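You operate a simulated robot arm through the tools that you are given. There is no shell and no other tool. Be economical: measure what you need, move in short steps, check, and stop when the job is done.

You are at the controls of a simulated robot arm. One attempt, no reset.

## Task
Stir the blue lidded jar at speed 3 until its colour is even.
Fine: on the stirrer plate; then switch the plate off and put the jar back. Set down upright: what you pick out.

Only the result counts: the job must be done as asked and must still hold three seconds after the hand-in. Knocking over, shifting, dropping, spilling or breaking anything else fails it.

## Robot
A 6-joint arm with a two-finger parallel gripper, fixed in place. Base frame: the origin is at the foot of the arm, x ahead of it, y to its left, z up; the work surface is at about z = 900. Units: mm, degrees, N and s.
With the tool pointing down near the work surface it reaches from about 360 to 760 mm from the base axis. Its first joint turns from -66.0 to 66.0 degrees. Payload 2.45 kg.
The TCP is the grasp point between the finger pads, 24 mm short of the fingertips. In the tool frame z runs along the fingers and y along their closing line. Largest opening 68 mm; finger width 17, thickness 10; the body of the gripper, 40 by 70 mm, starts 41 mm behind the TCP.
Orientation is that of the tool frame in the base frame, as a unit quaternion [w, x, y, z]. With the fingers straight down and closing along the base's y, the tool's x points along the base's -x, its y along +y and its z along -z.

## Interface
- The arm moves only by the tool drive_tool. Its argument "commands" is a list of rows, each an object of numbers (a shift or turn left out is 0, a gripper value left out holds the last): "x", "y", "z": the shift along the tool's x, y, z in mm; "rx", "ry", "rz": the turn, a rotation vector about the tool's x, y, z in degrees; "jaw": the gripper command, from -1 (fully open) to 1 (shut), values between in proportion. In form: [{"x": .., "y": .., "z": .., "rx": .., "ry": .., "rz": .., "jaw": ..}, ...]. A call has 1 to 12 rows; each row is the pose to reach, as a shift and turn from the pose commanded when the call began, along the tool's axes at that moment. Each row takes 0.2 s and may step no farther than 50 mm and 8.6 degrees from the row before; otherwise, or with a gripper value out of range, the whole call is refused. Where a pose cannot be reached the arm comes as near as it can. A force on the tool above 40 N (or 10 N above the force at the start of the call, whichever is more), or a blocked arm, ends the call early, and 0.2 s more pass. Each finger travels about 108 mm/s and halts on what it meets, pressing with about 22 N; the grip force reading is that of the motor and also rises with nothing between the fingers. The clock runs only during rows and for 0.2 s after the last one: add rows that repeat a pose to give the fingers time. It gives the time, the measured TCP pose, the force on the tool (base axes), the opening and the grip force at its end, in the units of the frame above (readings bear some noise), with the torque about the TCP (base axes, N m) and any sound that the robot's microphone picked up.
- Cameras (640 x 400 px; columns grow to the right, rows downward): "scene" is fixed at [175.2, 428, 1455.1]; the picture's right is [-0.62, -0.79, 0.00], its down [-0.51, 0.40, -0.76] and it looks along [0.60, -0.47, -0.65] (base axes); focal length 315 px, centre (320, 200). "wrist" rides on the gripper at [84, 11, -75] in the tool frame; the picture's right is [-0.13, 0.99, 0.00], its down [-0.60, -0.08, -0.79] and it looks along [-0.79, -0.10, 0.61] (tool axes); focal length 251 px, centre (320, 200). There is no depth. A picture from a camera that has moved, and an enlarged one, comes with that camera's place and axes in the base frame and with its lens.
- snapshot(camera): a new picture of that camera. It takes no simulated time.
- inspect(camera, box): a new picture of the part [left, top, right, bottom] of that camera's present view, enlarged. It takes no simulated time.
- finish_job(): hands the job in; it is judged then, once.

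Go step by step. Nothing tells you positions but the pictures and the camera data: compare them with the known pose of the tool, close in by small moves and look again before you grip or let go. The budget is 120 turns and 64 pictures, counting those below and the enlarged ones. Unless the task says otherwise, let go and move clear before handing in, and close with one line.

The tools are called after "Emit:" as a command line: name --argument value ..., lists and objects as JSON in quotes. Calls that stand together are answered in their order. drive_tool: Moves the arm, as the interface text tells. Its arguments: {"type":"object","properties":{"commands":{"type":"array","items":{"type":"object","properties":{"x":{"type":"number"},"y":{"type":"number"},"z":{"type":"number"},"rx":{"type":"number"},"ry":{"type":"number"},"rz":{"type":"number"},"jaw":{"type":"number"}}}}},"required":["commands"]} The other tools are called the same way: snapshot (camera) takes a picture; inspect (camera, box) takes an enlarged picture of a part of a camera's view; finish_job () hands the job in.

At the start:

```text
time: 0.0
tcp_pos: [400.4, 234.6, 1229.2]
ee_rot: [-0.001, -0.001, 1.0, 0.0]
wrist_force: [-0.3, -0.4, 0.4]
wrist_torque: [0.0, -0.02, 0.01]
gripper_width: 68.0
finger_force: 0.1
```

scene: 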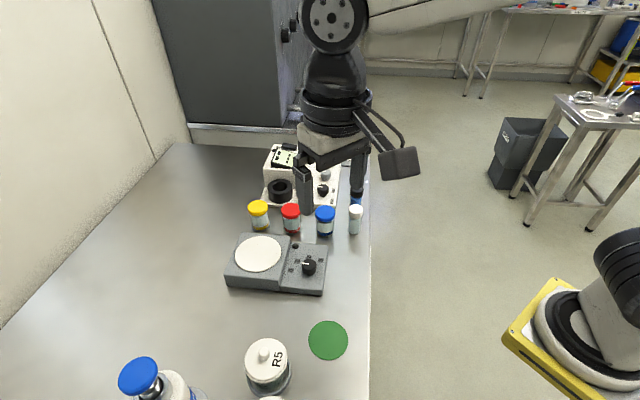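
wrist: 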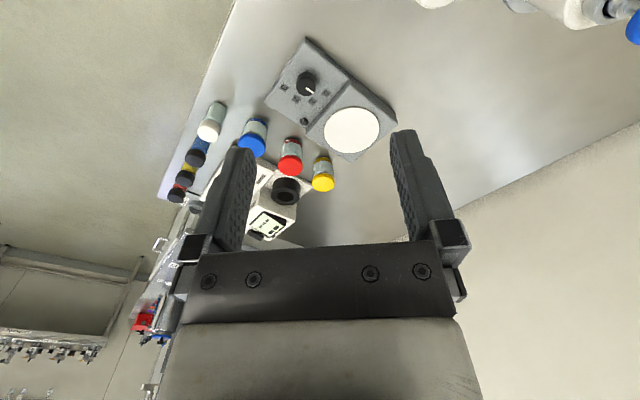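

I see a stirrer plate with a knob, a row of lidded jars (yellow, red, blue, white and more) and some bottles. I'll enlarge the views to make out the details.

Emit:
inspect --camera "scene" --box '[210, 130, 370, 300]'

Emit:
inspect --camera "wrist" --box '[150, 30, 410, 240]'

```text
2.35 times, centred on (290, 215) of scene
camera zoom: at [175.2, 428.0, 1455.1], right [-0.62, -0.79, 0.0], down [-0.51, 0.4, -0.76], along [0.6, -0.47, -0.65], focal length 740 px, centre (391, 165)
```

zoom: 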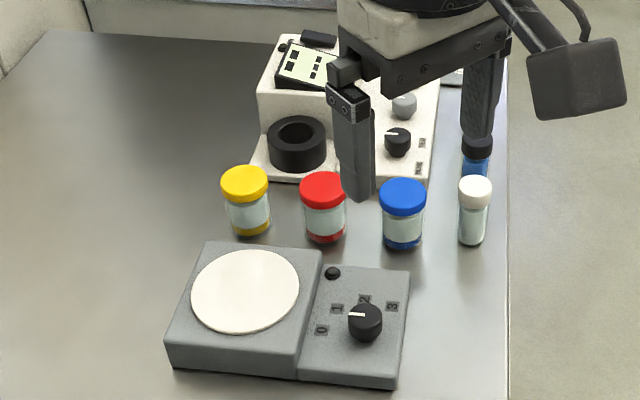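

```text
1.90 times, centred on (280, 135) of wrist
camera zoom: at [315.3, 244.9, 1304.9], right [0.13, 0.99, 0.0], down [0.6, -0.08, 0.79], along [0.79, -0.1, -0.61], focal length 479 px, centre (396, 324)
```

zoom: 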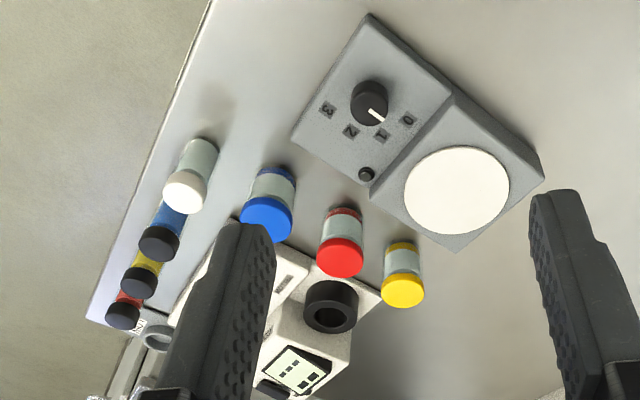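

The blue-lidded jar stands at about (588, 90), the stirrer disc at about (595, 265) and its knob at about (491, 206). I'm moving to hover above the jar, then I'll look again.

Emit:
drive_tool --commands '[{"x": -27, "y": -21, "z": 24}, {"x": -54, "y": -42, "z": 48}, {"x": -81, "y": -63, "z": 72}, {"x": -108, "y": -84, "z": 96}, {"x": -135, "y": -105, "z": 120}, {"x": -162, "y": -126, "z": 144}, {"x": -187, "y": -145, "z": 169}, {"x": -187, "y": -145, "z": 169}]'

Emit:
snapshot --camera "wrist"

Emit:
inspect --camera "scene" --box '[210, 150, 390, 300]'

```text
time: 1.8
tcp_pos: [587.0, 88.5, 1061.2]
ee_rot: [0.0, 0.0, 1.0, 0.0]
wrist_force: [0.9, -0.3, -0.8]
wrist_torque: [0.03, -0.02, 0.01]
gripper_width: 68.0
finger_force: 0.1
```

```text
59 pictures are left
camera wrist: at [503.0, 99.1, 1135.9], right [0.13, 0.99, 0.0], down [0.6, -0.08, 0.79], along [0.79, -0.1, -0.61], focal length 251 px, centre (320, 200)
```

wrist: 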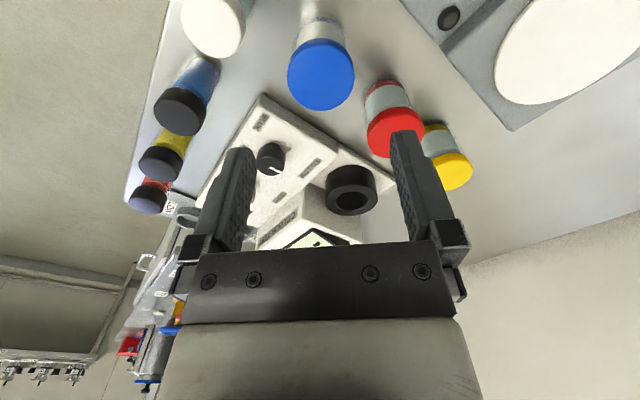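

```text
2.67 times, centred on (300, 225) of scene
camera zoom: at [175.3, 428.0, 1455.1], right [-0.62, -0.79, 0.0], down [-0.51, 0.4, -0.76], along [0.6, -0.47, -0.65], focal length 839 px, centre (373, 133)
```

zoom: 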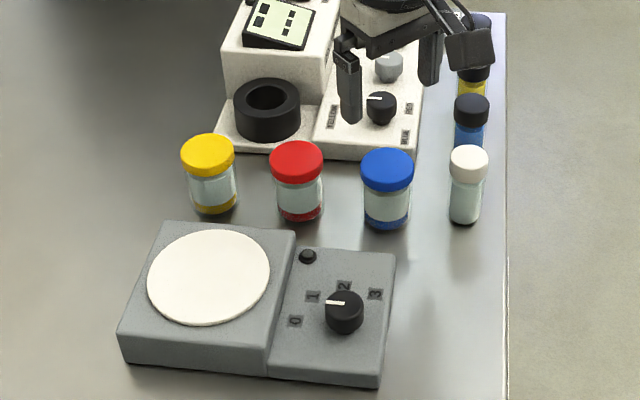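

The jar is centred near (591, 88) with its lid top at z≈957. I'm lowering to just above the lid to check alignment.

Emit:
drive_tool --commands '[{"x": -4, "y": 0, "z": 35}, {"x": -4, "y": 0, "z": 65}, {"x": -4, "y": 0, "z": 73}, {"x": -4, "y": 0, "z": 73}]'

Emit:
snapshot --camera "wrist"

Emit:
inspect --camera "scene" --box '[270, 130, 390, 250]'

```text
time: 2.8
tcp_pos: [591.6, 89.3, 986.4]
ee_rot: [0.0, -0.001, 1.0, 0.0]
wrist_force: [0.4, 0.1, 0.1]
wrist_torque: [0.0, -0.03, -0.01]
gripper_width: 67.8
finger_force: 0.1
```

```text
57 pictures are left
camera wrist: at [506.8, 100.1, 1062.0], right [0.13, 0.99, 0.0], down [0.6, -0.08, 0.79], along [0.79, -0.1, -0.61], focal length 251 px, centre (320, 200)
```

wrist: 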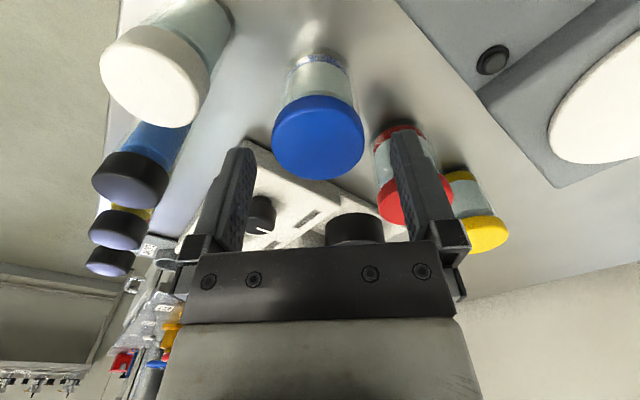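

```text
3.33 times, centred on (330, 190) of scene
camera zoom: at [175.2, 428.0, 1455.1], right [-0.62, -0.79, 0.0], down [-0.51, 0.4, -0.76], along [0.6, -0.47, -0.65], focal length 1049 px, centre (287, 233)
```

zoom: 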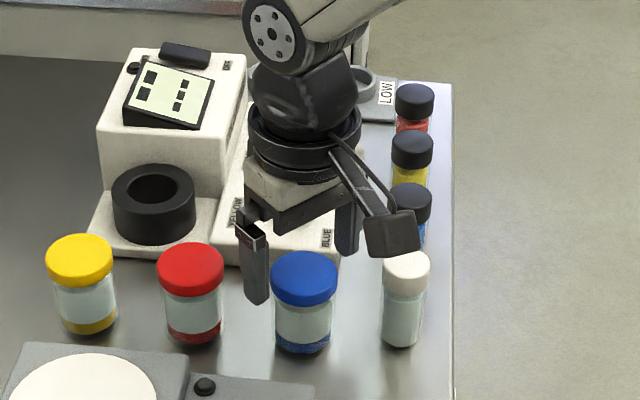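

Alignment looks good, with the lid at about (593, 89). I'm lowering to lid height and gripping.

Emit:
drive_tool --commands '[{"x": -1.5, "z": 20}, {"x": -1.5, "z": 40}, {"x": -1.5, "z": 45}, {"x": -1.5, "z": 45}]'

Emit:
snapshot --camera "wrist"

```text
time: 3.8
tcp_pos: [592.9, 89.7, 942.3]
ee_rot: [0.0, 0.0, 1.0, 0.0]
wrist_force: [0.0, 0.4, -0.8]
wrist_torque: [0.03, -0.02, 0.03]
gripper_width: 68.1
finger_force: 0.1
```

```text
55 pictures are left
camera wrist: at [507.7, 99.8, 1017.7], right [0.13, 0.99, 0.0], down [0.6, -0.08, 0.79], along [0.79, -0.1, -0.61], focal length 251 px, centre (320, 200)
```

wrist: 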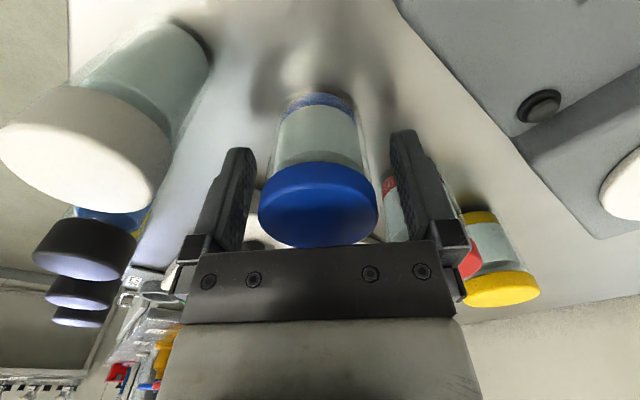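

The jar is between the fingers, so I'm closing on it.

Emit:
drive_tool --commands '[{"jaw": 1}, {"jaw": 1}, {"jaw": 1}]'

```text
time: 4.6
tcp_pos: [592.3, 87.5, 943.0]
ee_rot: [0.0, 0.001, 1.0, 0.0]
wrist_force: [-0.3, -0.4, -0.9]
wrist_torque: [-0.01, -0.01, 0.04]
gripper_width: 45.3
finger_force: 21.5
```

The grip holds at 45.3 mm. I'm lifting straight up.

Emit:
drive_tool --commands '[{"z": -10, "jaw": 1}, {"z": -40, "jaw": 1}, {"z": -80, "jaw": 1}, {"z": -110, "jaw": 1}, {"z": -110, "jaw": 1}]'

Emit:
snapshot --camera "scene"

Emit:
snapshot --camera "wrist"

```text
time: 5.8
tcp_pos: [593.0, 89.0, 1053.5]
ee_rot: [0.0, 0.0, 1.0, 0.0]
wrist_force: [-0.6, -0.9, -1.7]
wrist_torque: [-0.02, 0.0, -0.01]
gripper_width: 44.9
finger_force: 21.7
```

```text
54 pictures are left
```

scene: 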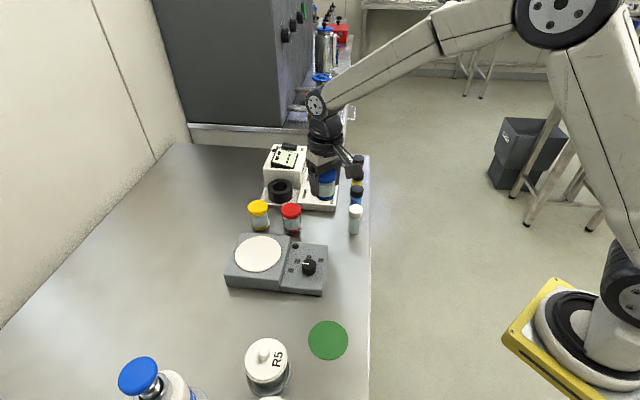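

```text
53 pictures are left
camera wrist: at [508.2, 99.5, 1127.8], right [0.13, 0.99, 0.0], down [0.6, -0.08, 0.79], along [0.79, -0.1, -0.61], focal length 251 px, centre (320, 200)
```

wrist: 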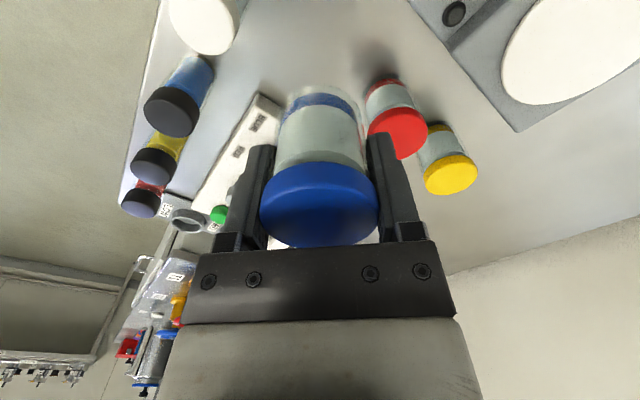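

The jar is held. I'm carrying it across to above the stirrer disc.

Emit:
drive_tool --commands '[{"y": 40, "jaw": 1}, {"y": 80, "jaw": 1}, {"y": 120, "jaw": 1}, {"x": -1, "y": 160, "jaw": 1}, {"x": -2, "y": 176, "jaw": 1}, {"x": -2, "y": 176, "jaw": 1}]'

Emit:
snapshot --camera "wrist"

Emit:
inspect --camera "scene" --box '[210, 150, 390, 300]'

```text
time: 7.2
tcp_pos: [594.1, 266.0, 1052.7]
ee_rot: [0.0, 0.0, 1.0, -0.001]
wrist_force: [0.3, 0.8, -1.4]
wrist_torque: [0.0, 0.01, 0.01]
gripper_width: 45.0
finger_force: 22.6
```

```text
52 pictures are left
camera wrist: at [509.9, 275.8, 1128.1], right [0.13, 0.99, 0.0], down [0.6, -0.08, 0.79], along [0.79, -0.1, -0.61], focal length 251 px, centre (320, 200)
```

wrist: 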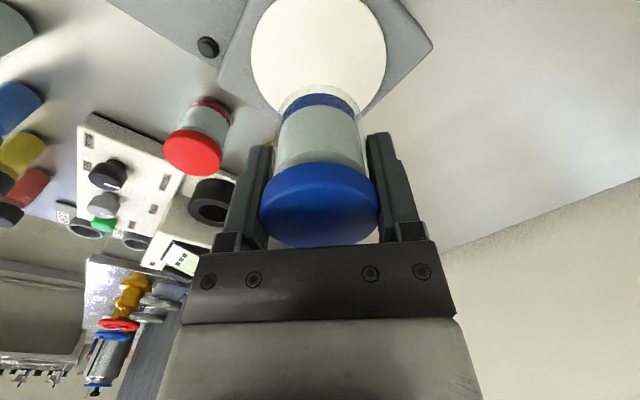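

```text
2.67 times, centred on (300, 225) of scene
camera zoom: at [175.2, 428.0, 1455.1], right [-0.62, -0.79, 0.0], down [-0.51, 0.4, -0.76], along [0.6, -0.47, -0.65], focal length 839 px, centre (373, 133)
```

zoom: 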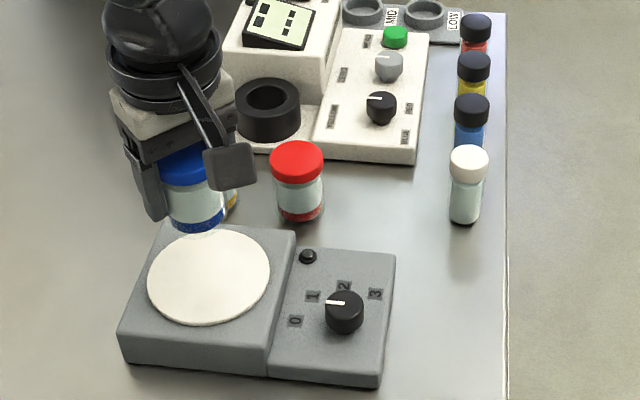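

I'm centred over the disc. I'm lowering in stages and watching the force for contact.

Emit:
drive_tool --commands '[{"z": 25, "jaw": 1}, {"z": 50, "jaw": 1}, {"z": 60, "jaw": 1}, {"z": 60, "jaw": 1}]'

Emit:
inspect --camera "scene" --box '[210, 200, 300, 300]'

```text
time: 8.2
tcp_pos: [595.3, 265.0, 991.9]
ee_rot: [0.0, 0.0, 1.0, 0.0]
wrist_force: [-0.3, -1.6, -0.7]
wrist_torque: [-0.02, 0.01, -0.01]
gripper_width: 45.1
finger_force: 22.2
```

```text
4.00 times, centred on (255, 250) of scene
camera zoom: at [175.2, 428.0, 1455.1], right [-0.62, -0.79, 0.0], down [-0.51, 0.4, -0.76], along [0.6, -0.47, -0.65], focal length 1258 px, centre (580, 0)
```

zoom: 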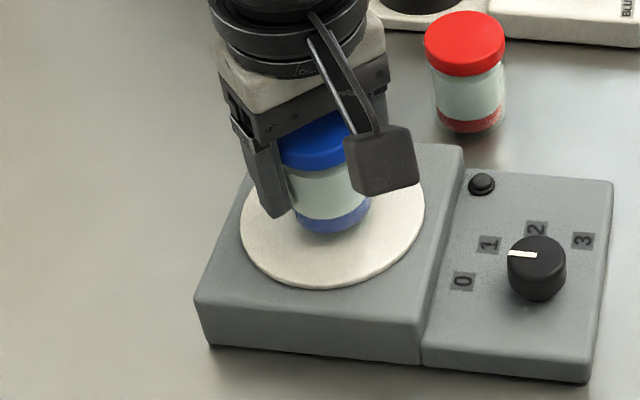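

The jar is just above the disc. I'm lowering it in small steps.

Emit:
drive_tool --commands '[{"z": 3, "jaw": 1}, {"z": 5, "jaw": 1}, {"z": 5, "jaw": 1}]'

```text
time: 9.0
tcp_pos: [593.6, 264.4, 988.7]
ee_rot: [0.0, 0.0, 1.0, 0.001]
wrist_force: [-0.1, 0.2, -1.0]
wrist_torque: [-0.02, 0.03, 0.04]
gripper_width: 45.3
finger_force: 22.0
```

Emit:
drive_tool --commands '[{"z": 2, "jaw": 1}, {"z": 3, "jaw": 1}, {"z": 3, "jaw": 1}]'

Emit:
inspect --camera "scene" --box '[230, 220, 290, 280]'

```text
time: 9.8
tcp_pos: [595.2, 265.8, 986.9]
ee_rot: [0.002, 0.0, 1.0, 0.001]
wrist_force: [-1.4, -4.1, 18.5]
wrist_torque: [0.0, -0.01, 0.03]
gripper_width: 45.5
finger_force: 22.1
```

```text
6.67 times, centred on (260, 250) of scene
camera zoom: at [174.8, 427.7, 1455.2], right [-0.62, -0.79, 0.0], down [-0.51, 0.4, -0.76], along [0.6, -0.47, -0.65], focal length 2098 px, centre (720, -133)
```

zoom: 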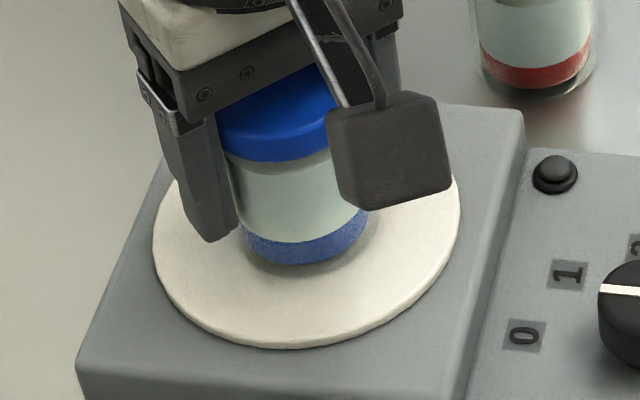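

The jar is touching the disc. I'm easing off by 2 mm, then opening and rising.

Emit:
drive_tool --commands '[{"z": -2, "jaw": 1}, {"z": -2, "jaw": 0}, {"z": -2, "jaw": -1}, {"z": -2, "jaw": -1}, {"z": -2, "jaw": -1}]'

Emit:
drive_tool --commands '[{"z": -20, "jaw": -1}, {"z": -60, "jaw": -1}, {"z": -100, "jaw": -1}, {"z": -100, "jaw": -1}]'

Emit:
snapshot --camera "wrist"

Emit:
inspect --camera "scene" --box '[210, 220, 340, 300]'

```text
time: 11.0
tcp_pos: [593.4, 266.0, 986.7]
ee_rot: [0.001, 0.0, 1.0, 0.001]
wrist_force: [0.4, -1.2, 0.2]
wrist_torque: [0.0, 0.03, -0.01]
gripper_width: 68.0
finger_force: 0.0
```

```text
time: 12.0
tcp_pos: [593.4, 265.7, 1087.2]
ee_rot: [0.0, 0.001, 1.0, 0.0]
wrist_force: [-0.3, -0.3, 0.1]
wrist_torque: [0.04, 0.0, 0.02]
gripper_width: 68.0
finger_force: 0.1
```

```text
48 pictures are left
camera wrist: at [509.6, 276.3, 1162.7], right [0.13, 0.99, 0.0], down [0.6, -0.08, 0.79], along [0.79, -0.1, -0.61], focal length 251 px, centre (320, 200)
```

wrist: 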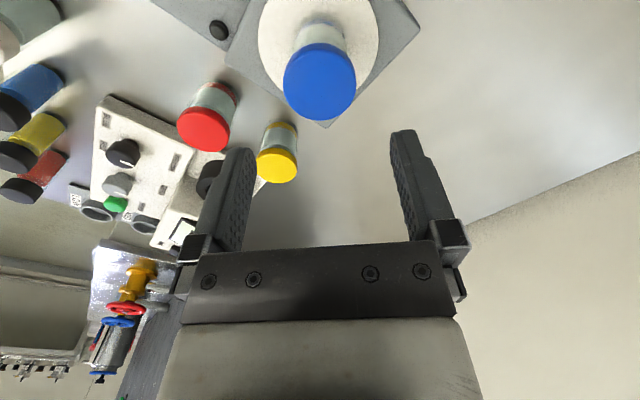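

```text
4.92 times, centred on (275, 260) of scene
camera zoom: at [175.2, 428.0, 1455.1], right [-0.62, -0.79, 0.0], down [-0.51, 0.4, -0.76], along [0.6, -0.47, -0.65], focal length 1549 px, centre (542, -95)
```

zoom: 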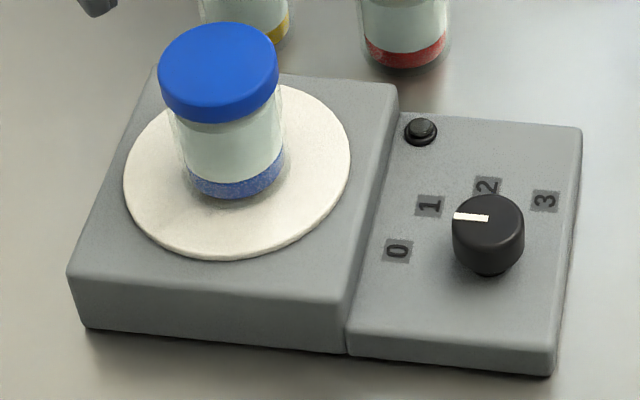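

The jar stands centred on the disc. The knob axis is near (495, 205) with its pointer at 0, the labels are about 40° apart, and 3 lies 120° clockwise seen from above. I'm moving over the knob with the tool turned -60° so that I have a full ±60° sweep.

Emit:
drive_tool --commands '[{"x": 12.3, "y": -7.6, "rz": -7.5}, {"x": 24.6, "y": -15.2, "rz": -15}, {"x": 36.9, "y": -22.8, "rz": -22.5}, {"x": 49.2, "y": -30.4, "rz": -30}, {"x": 61.5, "y": -38, "rz": -37.5}, {"x": 73.8, "y": -45.6, "rz": -45}, {"x": 86, "y": -53.2, "rz": -52.5}, {"x": 98.4, "y": -60.7, "rz": -60}, {"x": 98.4, "y": -60.7, "rz": -60}]'

Emit:
snapshot --camera "wrist"

```text
time: 14.0
tcp_pos: [493.8, 204.4, 1086.0]
ee_rot: [-0.001, -0.501, 0.865, 0.0]
wrist_force: [-0.2, 0.6, -0.5]
wrist_torque: [0.02, 0.01, 0.02]
gripper_width: 68.2
finger_force: 0.1
```

```text
46 pictures are left
camera wrist: at [444.0, 136.7, 1161.6], right [-0.8, 0.61, 0.0], down [0.37, 0.48, 0.79], along [0.48, 0.63, -0.61], focal length 251 px, centre (320, 200)
```

wrist: 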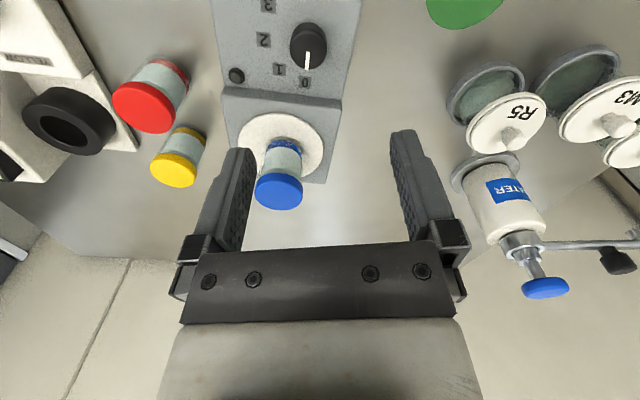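

The pointer is clearly at 0. Combining both views puts the knob axis at about (503.5, 200.4), its top at z≈944 and the panel at about 919. I'm shifting there and lowering partway to check.

Emit:
drive_tool --commands '[{"x": -1.4, "y": -10.4, "z": 0, "jaw": -0.41}, {"x": -1.4, "y": -10.4, "z": 45, "jaw": -0.41}, {"x": -1.4, "y": -10.4, "z": 90, "jaw": -0.41}, {"x": -1.4, "y": -10.4, "z": 105, "jaw": -0.41}, {"x": -1.4, "y": -10.4, "z": 105, "jaw": -0.41}]'

Emit:
snapshot --camera "wrist"

Emit:
inspect --camera "scene" --box '[240, 200, 360, 300]'

```text
time: 15.2
tcp_pos: [505.6, 200.5, 980.9]
ee_rot: [0.0, -0.5, 0.866, 0.0]
wrist_force: [0.2, 0.0, 0.2]
wrist_torque: [0.01, -0.01, -0.03]
gripper_width: 47.7
finger_force: 0.1
```

```text
45 pictures are left
camera wrist: at [454.1, 132.3, 1056.4], right [-0.79, 0.61, 0.0], down [0.37, 0.48, 0.79], along [0.48, 0.63, -0.61], focal length 251 px, centre (320, 200)
```

wrist: 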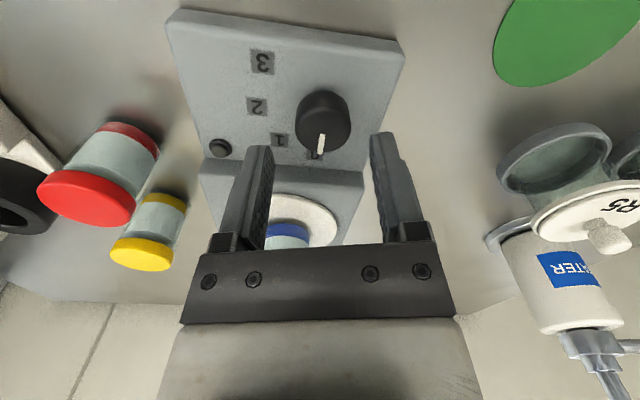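

```text
4.00 times, centred on (300, 250) of scene
camera zoom: at [175.2, 428.0, 1455.1], right [-0.62, -0.79, 0.0], down [-0.51, 0.4, -0.76], along [0.6, -0.47, -0.65], focal length 1258 px, centre (400, 0)
```

zoom: 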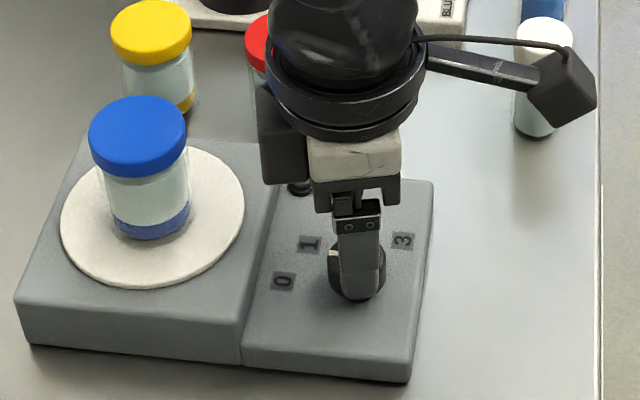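

The knob lies on the finger midline. I'm lowering around it and closing.

Emit:
drive_tool --commands '[{"x": 1.5, "z": 15, "jaw": -0.41}, {"x": 1.5, "z": 32, "jaw": -0.41}, {"x": 1.5, "z": 32, "jaw": -0.41}]'

Emit:
inspect --camera "wrist" --box '[160, 60, 460, 260]'

```text
time: 16.0
tcp_pos: [504.6, 198.1, 948.9]
ee_rot: [0.001, -0.5, 0.866, 0.0]
wrist_force: [0.1, -0.5, -1.1]
wrist_torque: [-0.01, 0.02, -0.01]
gripper_width: 47.9
finger_force: 0.1
```

```text
2.00 times, centred on (310, 160) of wrist
camera zoom: at [453.2, 131.7, 1024.6], right [-0.79, 0.61, 0.0], down [0.37, 0.48, 0.79], along [0.48, 0.63, -0.61], focal length 503 px, centre (340, 280)
```

zoom: 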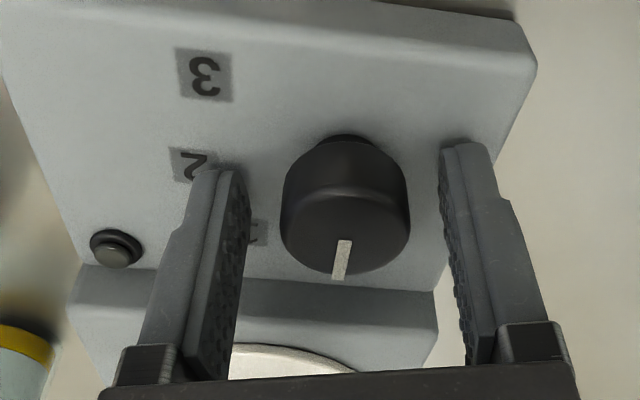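

The fingers straddle the knob, so I'm closing.

Emit:
drive_tool --commands '[{"jaw": 1}, {"jaw": 1}, {"jaw": 1}]'

```text
time: 16.8
tcp_pos: [503.5, 200.4, 950.5]
ee_rot: [-0.001, -0.5, 0.866, 0.001]
wrist_force: [-11.8, 10.7, 0.8]
wrist_torque: [0.36, 0.06, 0.01]
gripper_width: 28.9
finger_force: 43.6
```

The grip is at 28.9 mm with a side load that shows a small offset along the closing line. I'm nudging to relieve it.

Emit:
drive_tool --commands '[{"y": 1.0, "jaw": 1}, {"y": 1.0, "jaw": 1}]'

```text
time: 17.4
tcp_pos: [503.8, 200.7, 950.0]
ee_rot: [0.0, -0.501, 0.866, 0.0]
wrist_force: [-2.3, 9.0, -8.9]
wrist_torque: [-0.59, 0.6, 0.0]
gripper_width: 29.1
finger_force: 43.8
```

The load is small now. I'm turning the first 24° and listening.

Emit:
drive_tool --commands '[{"x": -0.5, "y": 0.5, "jaw": 1}, {"x": -0.5, "y": 0.5, "rz": 8, "jaw": 1}, {"x": -0.5, "y": 0.5, "rz": 16, "jaw": 1}, {"x": -0.5, "y": 0.5, "rz": 24, "jaw": 1}]'

Emit:
inspect --camera "wrist" --box '[160, 60, 460, 260]'

```text
time: 18.4
tcp_pos: [502.9, 199.6, 948.4]
ee_rot: [0.0, -0.307, 0.952, 0.0]
wrist_force: [7.3, -3.2, -15.2]
wrist_torque: [-0.37, 0.57, -0.01]
gripper_width: 29.0
finger_force: 43.6
```

```text
2.00 times, centred on (310, 160) of wrist
camera zoom: at [429.3, 159.3, 1024.7], right [-0.48, 0.88, 0.0], down [0.54, 0.29, 0.79], along [0.7, 0.38, -0.61], focal length 503 px, centre (340, 280)
```

zoom: 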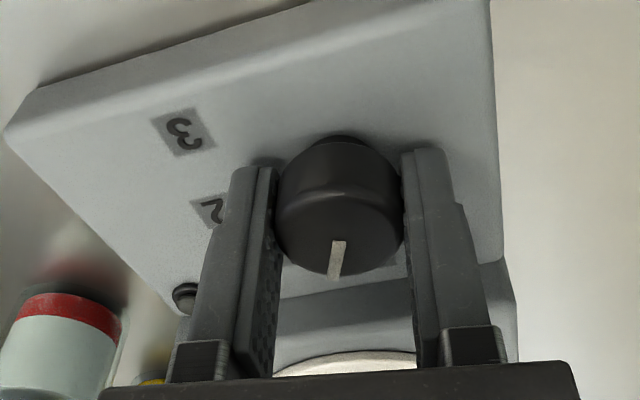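

The knob follows the tool. I'm continuing the turn another 48°.

Emit:
drive_tool --commands '[{"z": 0.7, "rz": 8, "jaw": 1}, {"z": 0.7, "rz": 16, "jaw": 1}, {"z": 0.7, "rz": 24, "jaw": 1}, {"z": 0.7, "rz": 32, "jaw": 1}, {"z": 0.7, "rz": 40, "jaw": 1}, {"z": 0.7, "rz": 48, "jaw": 1}]'

Emit:
inspect --camera "wrist" --box '[160, 60, 460, 260]'

```text
time: 19.8
tcp_pos: [504.2, 199.6, 949.0]
ee_rot: [0.001, 0.107, 0.994, 0.0]
wrist_force: [9.2, -19.8, 2.7]
wrist_torque: [-0.41, 0.63, 0.01]
gripper_width: 29.2
finger_force: 43.6
```

```text
2.00 times, centred on (310, 160) of wrist
camera zoom: at [423.9, 227.6, 1024.6], right [0.34, 0.94, 0.0], down [0.57, -0.2, 0.79], along [0.75, -0.27, -0.61], focal length 503 px, centre (340, 280)
```

zoom: 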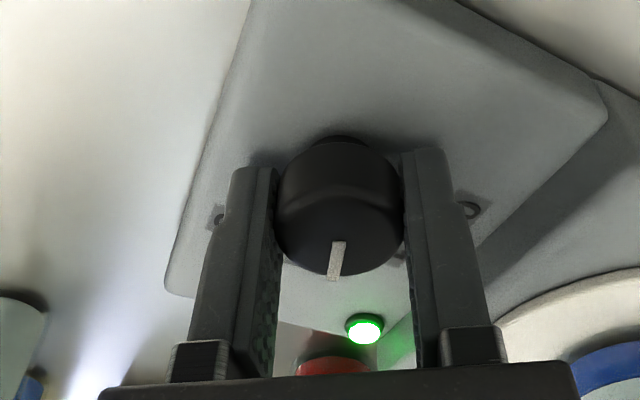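

The green light has come on at around 72°. I'm continuing to about 120°, with a small nudge to relieve the side load.

Emit:
drive_tool --commands '[{"y": -1, "rz": 8, "jaw": 1}, {"y": -1, "rz": 16, "jaw": 1}, {"y": -1, "rz": 24, "jaw": 1}, {"y": -1, "rz": 32, "jaw": 1}, {"y": -1, "rz": 40, "jaw": 1}, {"y": -1, "rz": 48, "jaw": 1}, {"y": -1, "rz": 48, "jaw": 1}]'

Emit:
inspect --camera "wrist" --box '[160, 60, 460, 260]'

Emit:
inspect --camera "scene" --box '[220, 200, 340, 300]'

```text
time: 21.4
tcp_pos: [503.2, 200.1, 949.8]
ee_rot: [0.001, 0.501, 0.866, 0.002]
wrist_force: [10.3, -12.8, 11.7]
wrist_torque: [-0.74, -0.39, 0.07]
gripper_width: 28.8
finger_force: 43.5
```

```text
2.00 times, centred on (310, 160) of wrist
camera zoom: at [471.1, 277.2, 1024.7], right [0.92, 0.38, 0.0], down [0.23, -0.56, 0.79], along [0.3, -0.73, -0.61], focal length 503 px, centre (340, 280)
```

zoom: 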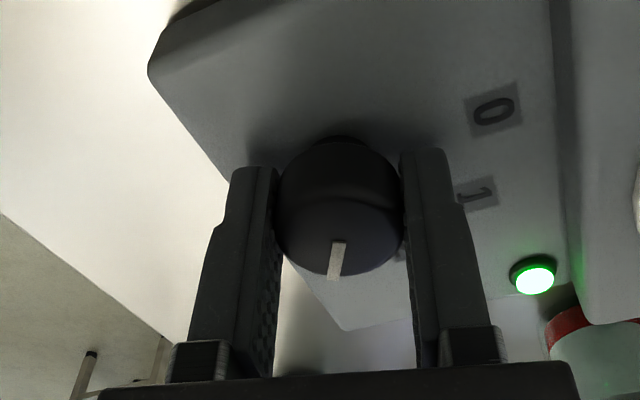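

```text
4.00 times, centred on (280, 250) of scene
camera zoom: at [175.3, 427.6, 1455.2], right [-0.62, -0.79, 0.0], down [-0.51, 0.4, -0.76], along [0.6, -0.47, -0.65], focal length 1258 px, centre (480, 0)
```

zoom: 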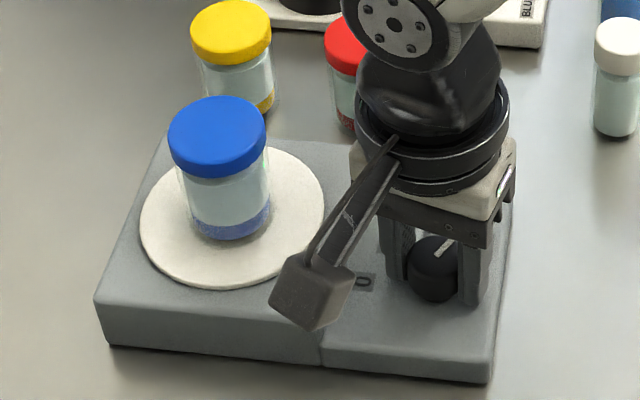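

Turned 120°. I'm releasing and rising a little to verify that the pointer is at 3.

Emit:
drive_tool --commands '[{"jaw": -0.41}, {"jaw": -0.41}, {"z": -20, "jaw": -0.41}, {"z": -60, "jaw": -0.41}, {"z": -90, "jaw": -0.41}, {"z": -90, "jaw": -0.41}]'

Emit:
snapshot --camera "wrist"

Emit:
inspect --camera "scene" --box '[220, 200, 340, 300]'

```text
time: 22.8
tcp_pos: [503.5, 198.8, 1039.8]
ee_rot: [0.001, 0.5, 0.866, 0.0]
wrist_force: [0.2, 0.5, -0.2]
wrist_torque: [0.0, 0.03, 0.01]
gripper_width: 48.1
finger_force: 0.1
```

```text
38 pictures are left
camera wrist: at [471.5, 277.1, 1114.4], right [0.92, 0.38, 0.0], down [0.23, -0.56, 0.79], along [0.3, -0.73, -0.61], focal length 251 px, centre (320, 200)
```

wrist: 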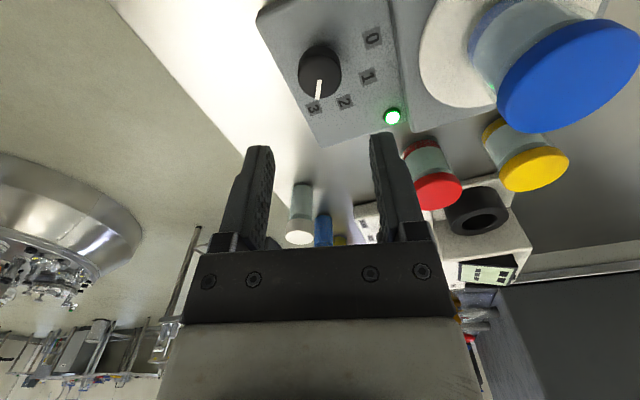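

```text
4.00 times, centred on (280, 250) of scene
camera zoom: at [175.2, 428.0, 1455.1], right [-0.62, -0.79, 0.0], down [-0.51, 0.4, -0.76], along [0.6, -0.47, -0.65], focal length 1258 px, centre (480, 0)
```

zoom: 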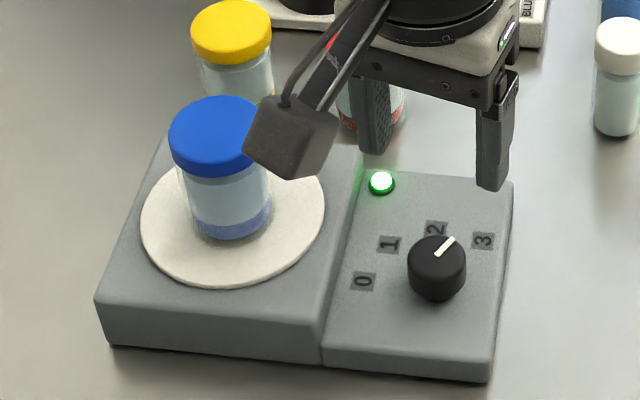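

The pointer is at 3, the light is green and the jar is mixing. I'm waiting with the arm still.

Emit:
drive_tool --commands '[{"z": 0}, {"z": 0}, {"z": 0}, {"z": 0}, {"z": 0}, {"z": 0}, {"z": 0}, {"z": 0}, {"z": 0}, {"z": 0}, {"z": 0}, {"z": 0}]'

Emit:
drive_tool --commands '[{"z": 0}, {"z": 0}, {"z": 0}, {"z": 0}, {"z": 0}, {"z": 0}, {"z": 0}, {"z": 0}, {"z": 0}, {"z": 0}, {"z": 0}, {"z": 0}]'

Emit:
inspect --camera "scene" --box '[220, 200, 340, 300]'

```text
time: 25.4
tcp_pos: [505.1, 199.5, 1039.1]
ee_rot: [0.0, 0.499, 0.866, 0.001]
wrist_force: [0.6, 0.9, 0.5]
wrist_torque: [0.0, -0.01, -0.02]
gripper_width: 47.9
finger_force: 0.1
```

```text
time: 28.0
tcp_pos: [504.1, 198.8, 1039.6]
ee_rot: [0.001, 0.5, 0.866, 0.0]
wrist_force: [0.2, 0.0, -0.3]
wrist_torque: [0.0, -0.02, 0.01]
gripper_width: 47.9
finger_force: 0.0
```

```text
4.00 times, centred on (280, 250) of scene
camera zoom: at [175.2, 428.0, 1455.1], right [-0.62, -0.79, 0.0], down [-0.51, 0.4, -0.76], along [0.6, -0.47, -0.65], focal length 1258 px, centre (480, 0)
```

zoom: 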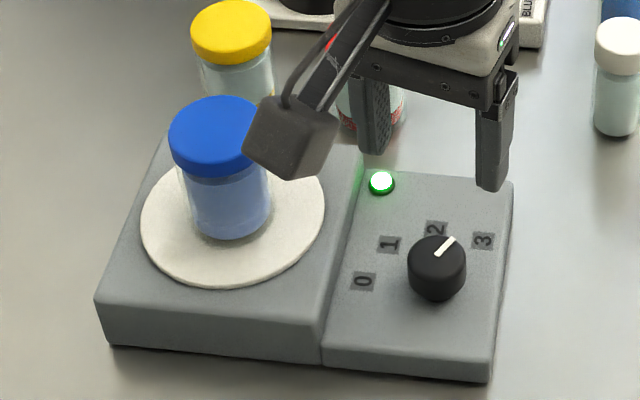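

The layers are nearly blended. I'm waiting a few more seconds and comparing again.

Emit:
drive_tool --commands '[{"z": 0}, {"z": 0}, {"z": 0}, {"z": 0}, {"z": 0}, {"z": 0}, {"z": 0}, {"z": 0}, {"z": 0}, {"z": 0}, {"z": 0}, {"z": 0}]'

Emit:
inspect --camera "scene" --box '[240, 215, 300, 265]'

```text
time: 30.6
tcp_pos: [503.9, 199.1, 1039.8]
ee_rot: [0.0, 0.5, 0.866, 0.0]
wrist_force: [0.5, -0.4, -0.6]
wrist_torque: [0.01, 0.03, 0.0]
gripper_width: 48.0
finger_force: 0.1
```

```text
8.00 times, centred on (270, 240) of scene
camera zoom: at [175.2, 428.0, 1455.1], right [-0.62, -0.79, 0.0], down [-0.51, 0.4, -0.76], along [0.6, -0.47, -0.65], focal length 2517 px, centre (720, -120)
```

zoom: 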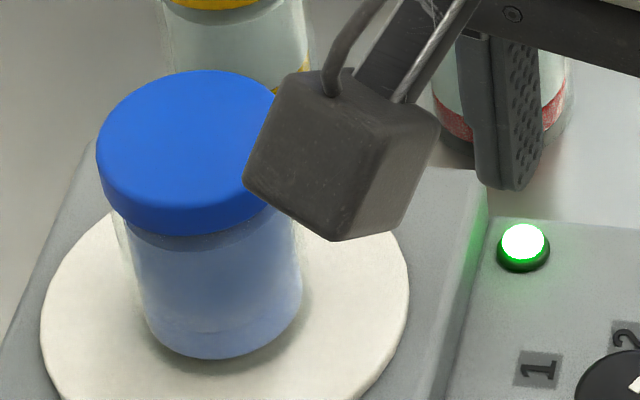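

A faint boundary is still visible near the bottom. I'm waiting a little longer.

Emit:
drive_tool --commands '[{"z": 0}, {"z": 0}, {"z": 0}, {"z": 0}, {"z": 0}, {"z": 0}, {"z": 0}, {"z": 0}, {"z": 0}, {"z": 0}]'

Emit:
inspect --camera "scene" --box '[240, 215, 300, 265]'

```text
time: 32.8
tcp_pos: [504.4, 199.8, 1040.3]
ee_rot: [0.0, 0.5, 0.866, 0.0]
wrist_force: [0.2, 0.5, -0.1]
wrist_torque: [-0.02, 0.03, 0.0]
gripper_width: 48.0
finger_force: 0.1
```

```text
8.00 times, centred on (270, 240) of scene
camera zoom: at [175.2, 428.0, 1455.1], right [-0.62, -0.79, 0.0], down [-0.51, 0.4, -0.76], along [0.6, -0.47, -0.65], focal length 2517 px, centre (720, -120)
```

zoom: 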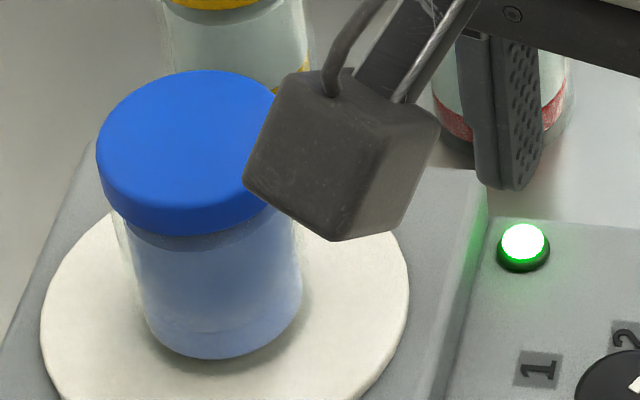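

The colour is unchanged from the last view and even. I'm lowering onto the knob again and closing on it.

Emit:
drive_tool --commands '[{"x": -0.7, "z": 45, "jaw": -0.41}, {"x": -0.7, "z": 75, "jaw": -0.41}, {"x": -0.7, "z": 89, "jaw": -0.41}, {"x": -0.7, "z": 89, "jaw": -0.41}, {"x": -0.7, "z": 89, "jaw": 1}, {"x": -0.7, "z": 89, "jaw": 1}]'

```text
time: 34.2
tcp_pos: [504.3, 198.6, 950.9]
ee_rot: [0.0, 0.501, 0.865, 0.0]
wrist_force: [2.4, 1.3, -5.7]
wrist_torque: [0.19, -0.3, 0.05]
gripper_width: 28.8
finger_force: 43.1
```

The grip is clean. I'm turning back towards 0.

Emit:
drive_tool --commands '[{"rz": -8, "jaw": 1}, {"rz": -16, "jaw": 1}, {"rz": -24, "jaw": 1}, {"rz": -32, "jaw": 1}, {"rz": -40, "jaw": 1}, {"rz": -48, "jaw": 1}, {"rz": -56, "jaw": 1}, {"rz": -60, "jaw": 1}]'

Emit:
drive_tool --commands '[{"rz": -8, "jaw": 1}, {"rz": -16, "jaw": 1}, {"rz": -24, "jaw": 1}, {"rz": -32, "jaw": 1}, {"rz": -40, "jaw": 1}, {"rz": -48, "jaw": 1}, {"rz": -56, "jaw": 1}, {"rz": -60, "jaw": 1}, {"rz": -60, "jaw": 1}]'

Emit:
inspect --camera "wrist" --box '[160, 60, 460, 260]'

```text
time: 36.0
tcp_pos: [504.4, 200.4, 950.6]
ee_rot: [0.001, -0.002, 1.0, 0.001]
wrist_force: [16.6, 12.2, -2.8]
wrist_torque: [0.1, 0.77, -0.04]
gripper_width: 28.6
finger_force: 43.1
```

```text
time: 38.0
tcp_pos: [504.1, 199.3, 950.5]
ee_rot: [0.002, -0.501, 0.865, 0.0]
wrist_force: [2.6, 26.5, 3.7]
wrist_torque: [1.14, -0.13, -0.14]
gripper_width: 28.9
finger_force: 42.8
```

```text
2.00 times, centred on (310, 160) of wrist
camera zoom: at [452.4, 132.7, 1025.4], right [-0.8, 0.61, 0.0], down [0.37, 0.48, 0.8], along [0.48, 0.63, -0.61], focal length 503 px, centre (340, 280)
```

zoom: 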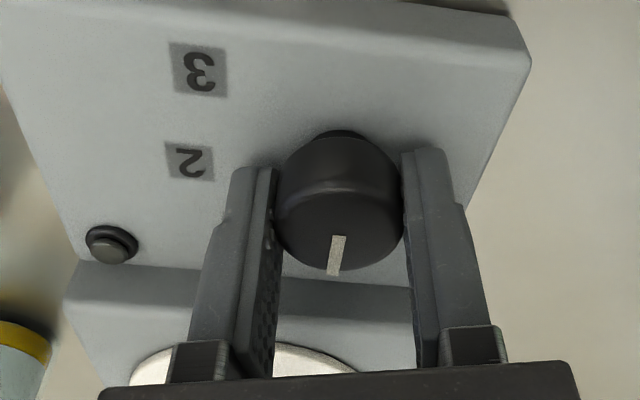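

The light is off. I'm relieving the side load, opening, rising and checking the pointer.

Emit:
drive_tool --commands '[{"x": -1.3, "y": 0.75, "jaw": 1}, {"x": -1.3, "y": 0.75, "jaw": -0.41}, {"x": -1.3, "y": 0.75, "jaw": -0.41}, {"x": -1.3, "y": 0.75, "z": -30, "jaw": -0.41}, {"x": -1.3, "y": 0.75, "z": -80, "jaw": -0.41}, {"x": -1.3, "y": 0.75, "z": -125, "jaw": -0.41}, {"x": -1.3, "y": 0.75, "z": -125, "jaw": -1}]'

Emit:
snapshot --camera "wrist"

Emit:
inspect --camera "scene" --box '[220, 200, 340, 300]'

```text
time: 39.6
tcp_pos: [503.8, 199.9, 1075.7]
ee_rot: [0.0, -0.499, 0.866, 0.0]
wrist_force: [-0.2, -0.1, -0.2]
wrist_torque: [-0.02, 0.01, -0.01]
gripper_width: 68.1
finger_force: 0.0
```

```text
32 pictures are left
camera wrist: at [451.3, 131.5, 1151.0], right [-0.79, 0.61, 0.0], down [0.37, 0.48, 0.79], along [0.48, 0.63, -0.61], focal length 251 px, centre (320, 200)
```

wrist: 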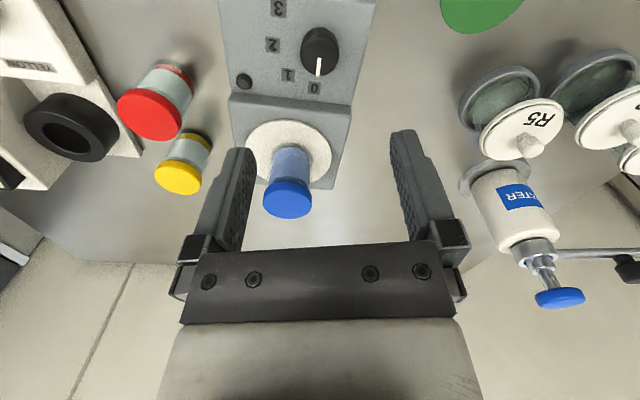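

```text
4.00 times, centred on (280, 250) of scene
camera zoom: at [175.2, 428.0, 1455.1], right [-0.62, -0.79, 0.0], down [-0.51, 0.4, -0.76], along [0.6, -0.47, -0.65], focal length 1258 px, centre (480, 0)
```

zoom: 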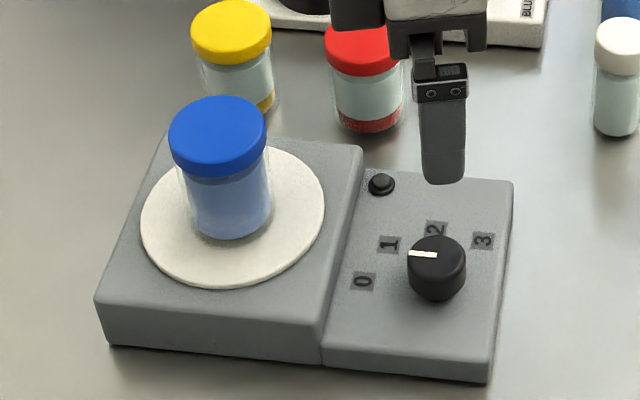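

The plate is off with its pointer at 0 and its light out, and the jar's colour is even. I'm moving back over the jar with the tool turned back to 0°.

Emit:
drive_tool --commands '[{"x": -12.8, "y": -5.7, "z": -12, "rz": 7.5}, {"x": -25.6, "y": -11.4, "z": -12, "rz": 15}, {"x": -38.4, "y": -17, "z": -12, "rz": 22.5}, {"x": -51.2, "y": -22.7, "z": -12, "rz": 30}, {"x": -64, "y": -28.4, "z": -12, "rz": 37.5}, {"x": -76.8, "y": -34, "z": -12, "rz": 45}, {"x": -89.6, "y": -39.7, "z": -12, "rz": 52.5}, {"x": -102.4, "y": -45.4, "z": -12, "rz": 60, "jaw": -1}, {"x": -102.4, "y": -45.4, "z": -12, "rz": 60}]'

Emit:
drive_tool --commands '[{"z": 35}, {"z": 60}, {"z": 60}]'

Emit:
snapshot --camera "wrist"

```text
time: 41.6
tcp_pos: [594.2, 266.6, 1086.7]
ee_rot: [0.0, 0.002, 1.0, 0.0]
wrist_force: [0.5, 0.1, 0.2]
wrist_torque: [0.0, 0.02, 0.02]
gripper_width: 67.9
finger_force: 0.2
```

```text
time: 42.4
tcp_pos: [593.8, 266.7, 1027.1]
ee_rot: [0.0, 0.0, 1.0, 0.001]
wrist_force: [-0.3, 0.0, 0.2]
wrist_torque: [0.03, -0.01, -0.02]
gripper_width: 68.0
finger_force: 0.0
```

```text
30 pictures are left
camera wrist: at [509.9, 277.3, 1102.4], right [0.13, 0.99, 0.0], down [0.6, -0.08, 0.79], along [0.79, -0.1, -0.61], focal length 251 px, centre (320, 200)
```

wrist: 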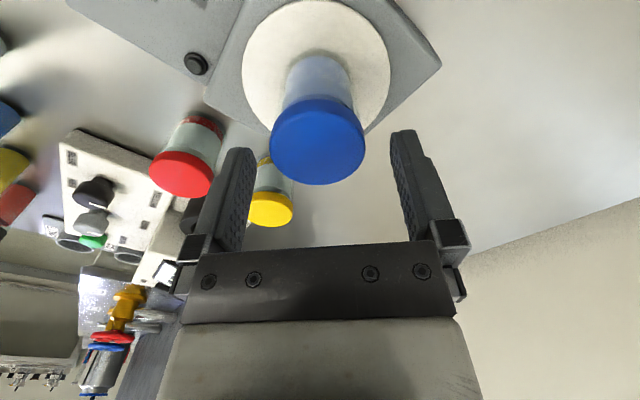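

The jar is aligned as before. I'm lowering to the lid and gripping.

Emit:
drive_tool --commands '[{"y": -0.7, "z": 20}, {"y": -0.7, "z": 40}, {"y": -0.7, "z": 40}, {"y": -0.7, "z": 40, "jaw": 1}, {"y": -0.7, "z": 40, "jaw": 1}, {"y": -0.7, "z": 40, "jaw": 1}]'

Emit:
drive_tool --commands '[{"z": -10, "jaw": 1}, {"z": -40, "jaw": 1}, {"z": -66, "jaw": 1}, {"z": -66, "jaw": 1}]'

Emit:
drive_tool --commands '[{"y": -40, "jaw": 1}, {"y": -80, "jaw": 1}, {"y": -120, "jaw": 1}, {"x": 1, "y": -160, "jaw": 1}, {"x": 1, "y": -177, "jaw": 1}, {"x": 1, "y": -177, "jaw": 1}]'

Emit:
snapshot --camera "wrist"

Emit:
snapshot --camera "scene"

```text
time: 43.8
tcp_pos: [593.9, 263.9, 987.1]
ee_rot: [-0.001, 0.0, 1.0, 0.0]
wrist_force: [0.3, 0.1, -0.1]
wrist_torque: [-0.05, -0.01, 0.05]
gripper_width: 45.1
finger_force: 21.9
```

```text
time: 44.8
tcp_pos: [592.9, 265.2, 1053.5]
ee_rot: [0.0, 0.001, 1.0, -0.001]
wrist_force: [0.1, -0.6, -1.7]
wrist_torque: [0.02, 0.0, 0.0]
gripper_width: 45.2
finger_force: 22.2
```

```text
time: 46.2
tcp_pos: [592.8, 89.3, 1053.3]
ee_rot: [0.0, 0.0, 1.0, 0.0]
wrist_force: [0.6, -0.2, -1.8]
wrist_torque: [-0.01, -0.01, 0.01]
gripper_width: 45.0
finger_force: 21.9
```

```text
29 pictures are left
camera wrist: at [508.8, 99.2, 1128.1], right [0.13, 0.99, 0.0], down [0.6, -0.08, 0.79], along [0.79, -0.1, -0.61], focal length 251 px, centre (320, 200)
```

wrist: 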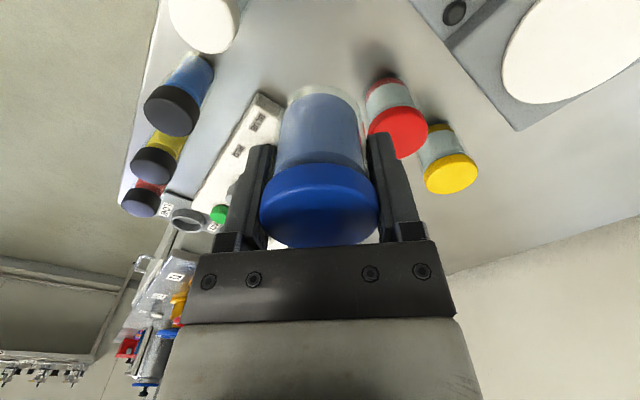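

```text
28 pictures are left
```

scene: 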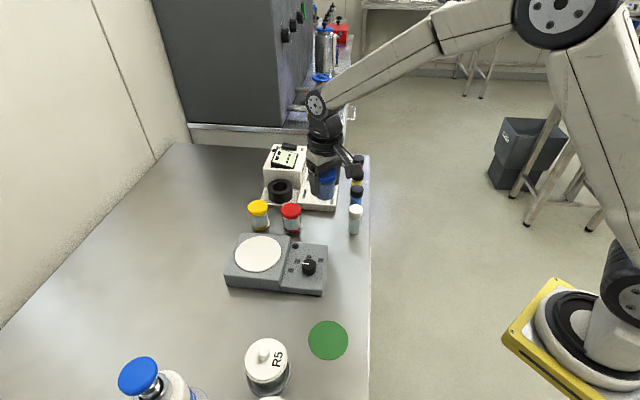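

The view matches the one from when I first lifted the jar, so I'm over its original spot. I'm lowering it back.

Emit:
drive_tool --commands '[{"z": 40, "jaw": 1}, {"z": 80, "jaw": 1}, {"z": 105, "jaw": 1}, {"z": 109, "jaw": 1}, {"z": 109, "jaw": 1}]'

```text
time: 47.4
tcp_pos: [593.6, 88.3, 944.6]
ee_rot: [0.0, 0.0, 1.0, 0.0]
wrist_force: [0.3, 0.6, -1.2]
wrist_torque: [-0.01, -0.01, 0.0]
gripper_width: 45.0
finger_force: 21.7
```

Emit:
drive_tool --commands '[{"z": 1, "jaw": 1}, {"z": 1.5, "jaw": 1}, {"z": 1.5, "jaw": 1}]'

```text
time: 48.2
tcp_pos: [592.0, 87.8, 942.3]
ee_rot: [0.0, 0.0, 1.0, 0.0]
wrist_force: [0.1, -0.7, -2.2]
wrist_torque: [0.02, -0.02, -0.03]
gripper_width: 45.3
finger_force: 21.9
```

There is no contact yet. I'm going down another millimetre or so.

Emit:
drive_tool --commands '[{"z": 0.7, "jaw": 1}, {"z": 1.2, "jaw": 1}, {"z": 1.2, "jaw": 1}]'

```text
time: 49.0
tcp_pos: [593.1, 89.5, 943.0]
ee_rot: [0.001, -0.001, 1.0, 0.0]
wrist_force: [-3.2, -0.5, 8.2]
wrist_torque: [-0.14, 0.17, -0.01]
gripper_width: 44.9
finger_force: 21.9
```

The jar is resting on the table. I'm opening and rising clear.

Emit:
drive_tool --commands '[{"z": -0.5, "jaw": 1}, {"z": -0.5, "jaw": 0}, {"z": -0.5, "jaw": -1}, {"z": -0.5, "jaw": -1}, {"z": -0.5, "jaw": -1}]'

Emit:
drive_tool --commands '[{"z": -20}, {"z": -60}, {"z": -105}, {"z": -150}, {"z": -190}, {"x": 45, "z": -200}, {"x": 90, "z": -200}, {"x": 90, "z": -200}]'

Emit:
inspect --camera "scene" --box '[210, 150, 390, 300]'

```text
time: 50.2
tcp_pos: [592.7, 88.4, 941.8]
ee_rot: [0.0, 0.0, 1.0, 0.0]
wrist_force: [-0.6, 0.1, 0.6]
wrist_torque: [0.0, 0.02, -0.03]
gripper_width: 67.8
finger_force: 0.1
```

```text
time: 52.0
tcp_pos: [502.6, 88.9, 1140.3]
ee_rot: [-0.001, 0.0, 1.0, -0.001]
wrist_force: [-0.2, 0.7, 0.4]
wrist_torque: [0.02, -0.03, 0.0]
gripper_width: 67.9
finger_force: 0.0
```

```text
2.67 times, centred on (300, 225) of scene
camera zoom: at [175.2, 428.0, 1455.1], right [-0.62, -0.79, 0.0], down [-0.51, 0.4, -0.76], along [0.6, -0.47, -0.65], focal length 839 px, centre (373, 133)
```

zoom: 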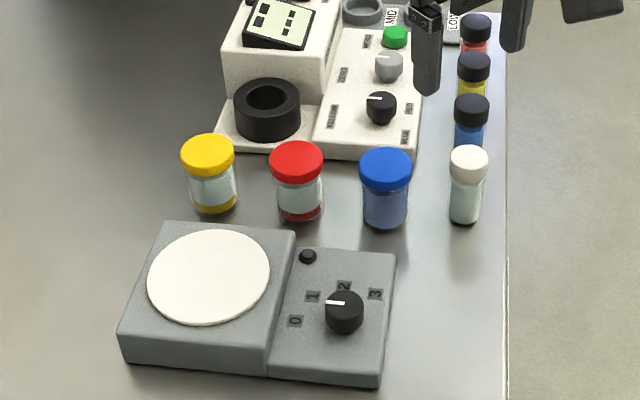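

The jar is upright on its original spot with an even blue colour, the plate is off at 0, and nothing else has moved. I'm handing in.

Emit:
finish_job

```text
The job is handed in.
```

The blue-lidded jar was stirred at speed 3 until its colour looked even. The plate is switched off at 0, and the jar is back upright on its original spot.
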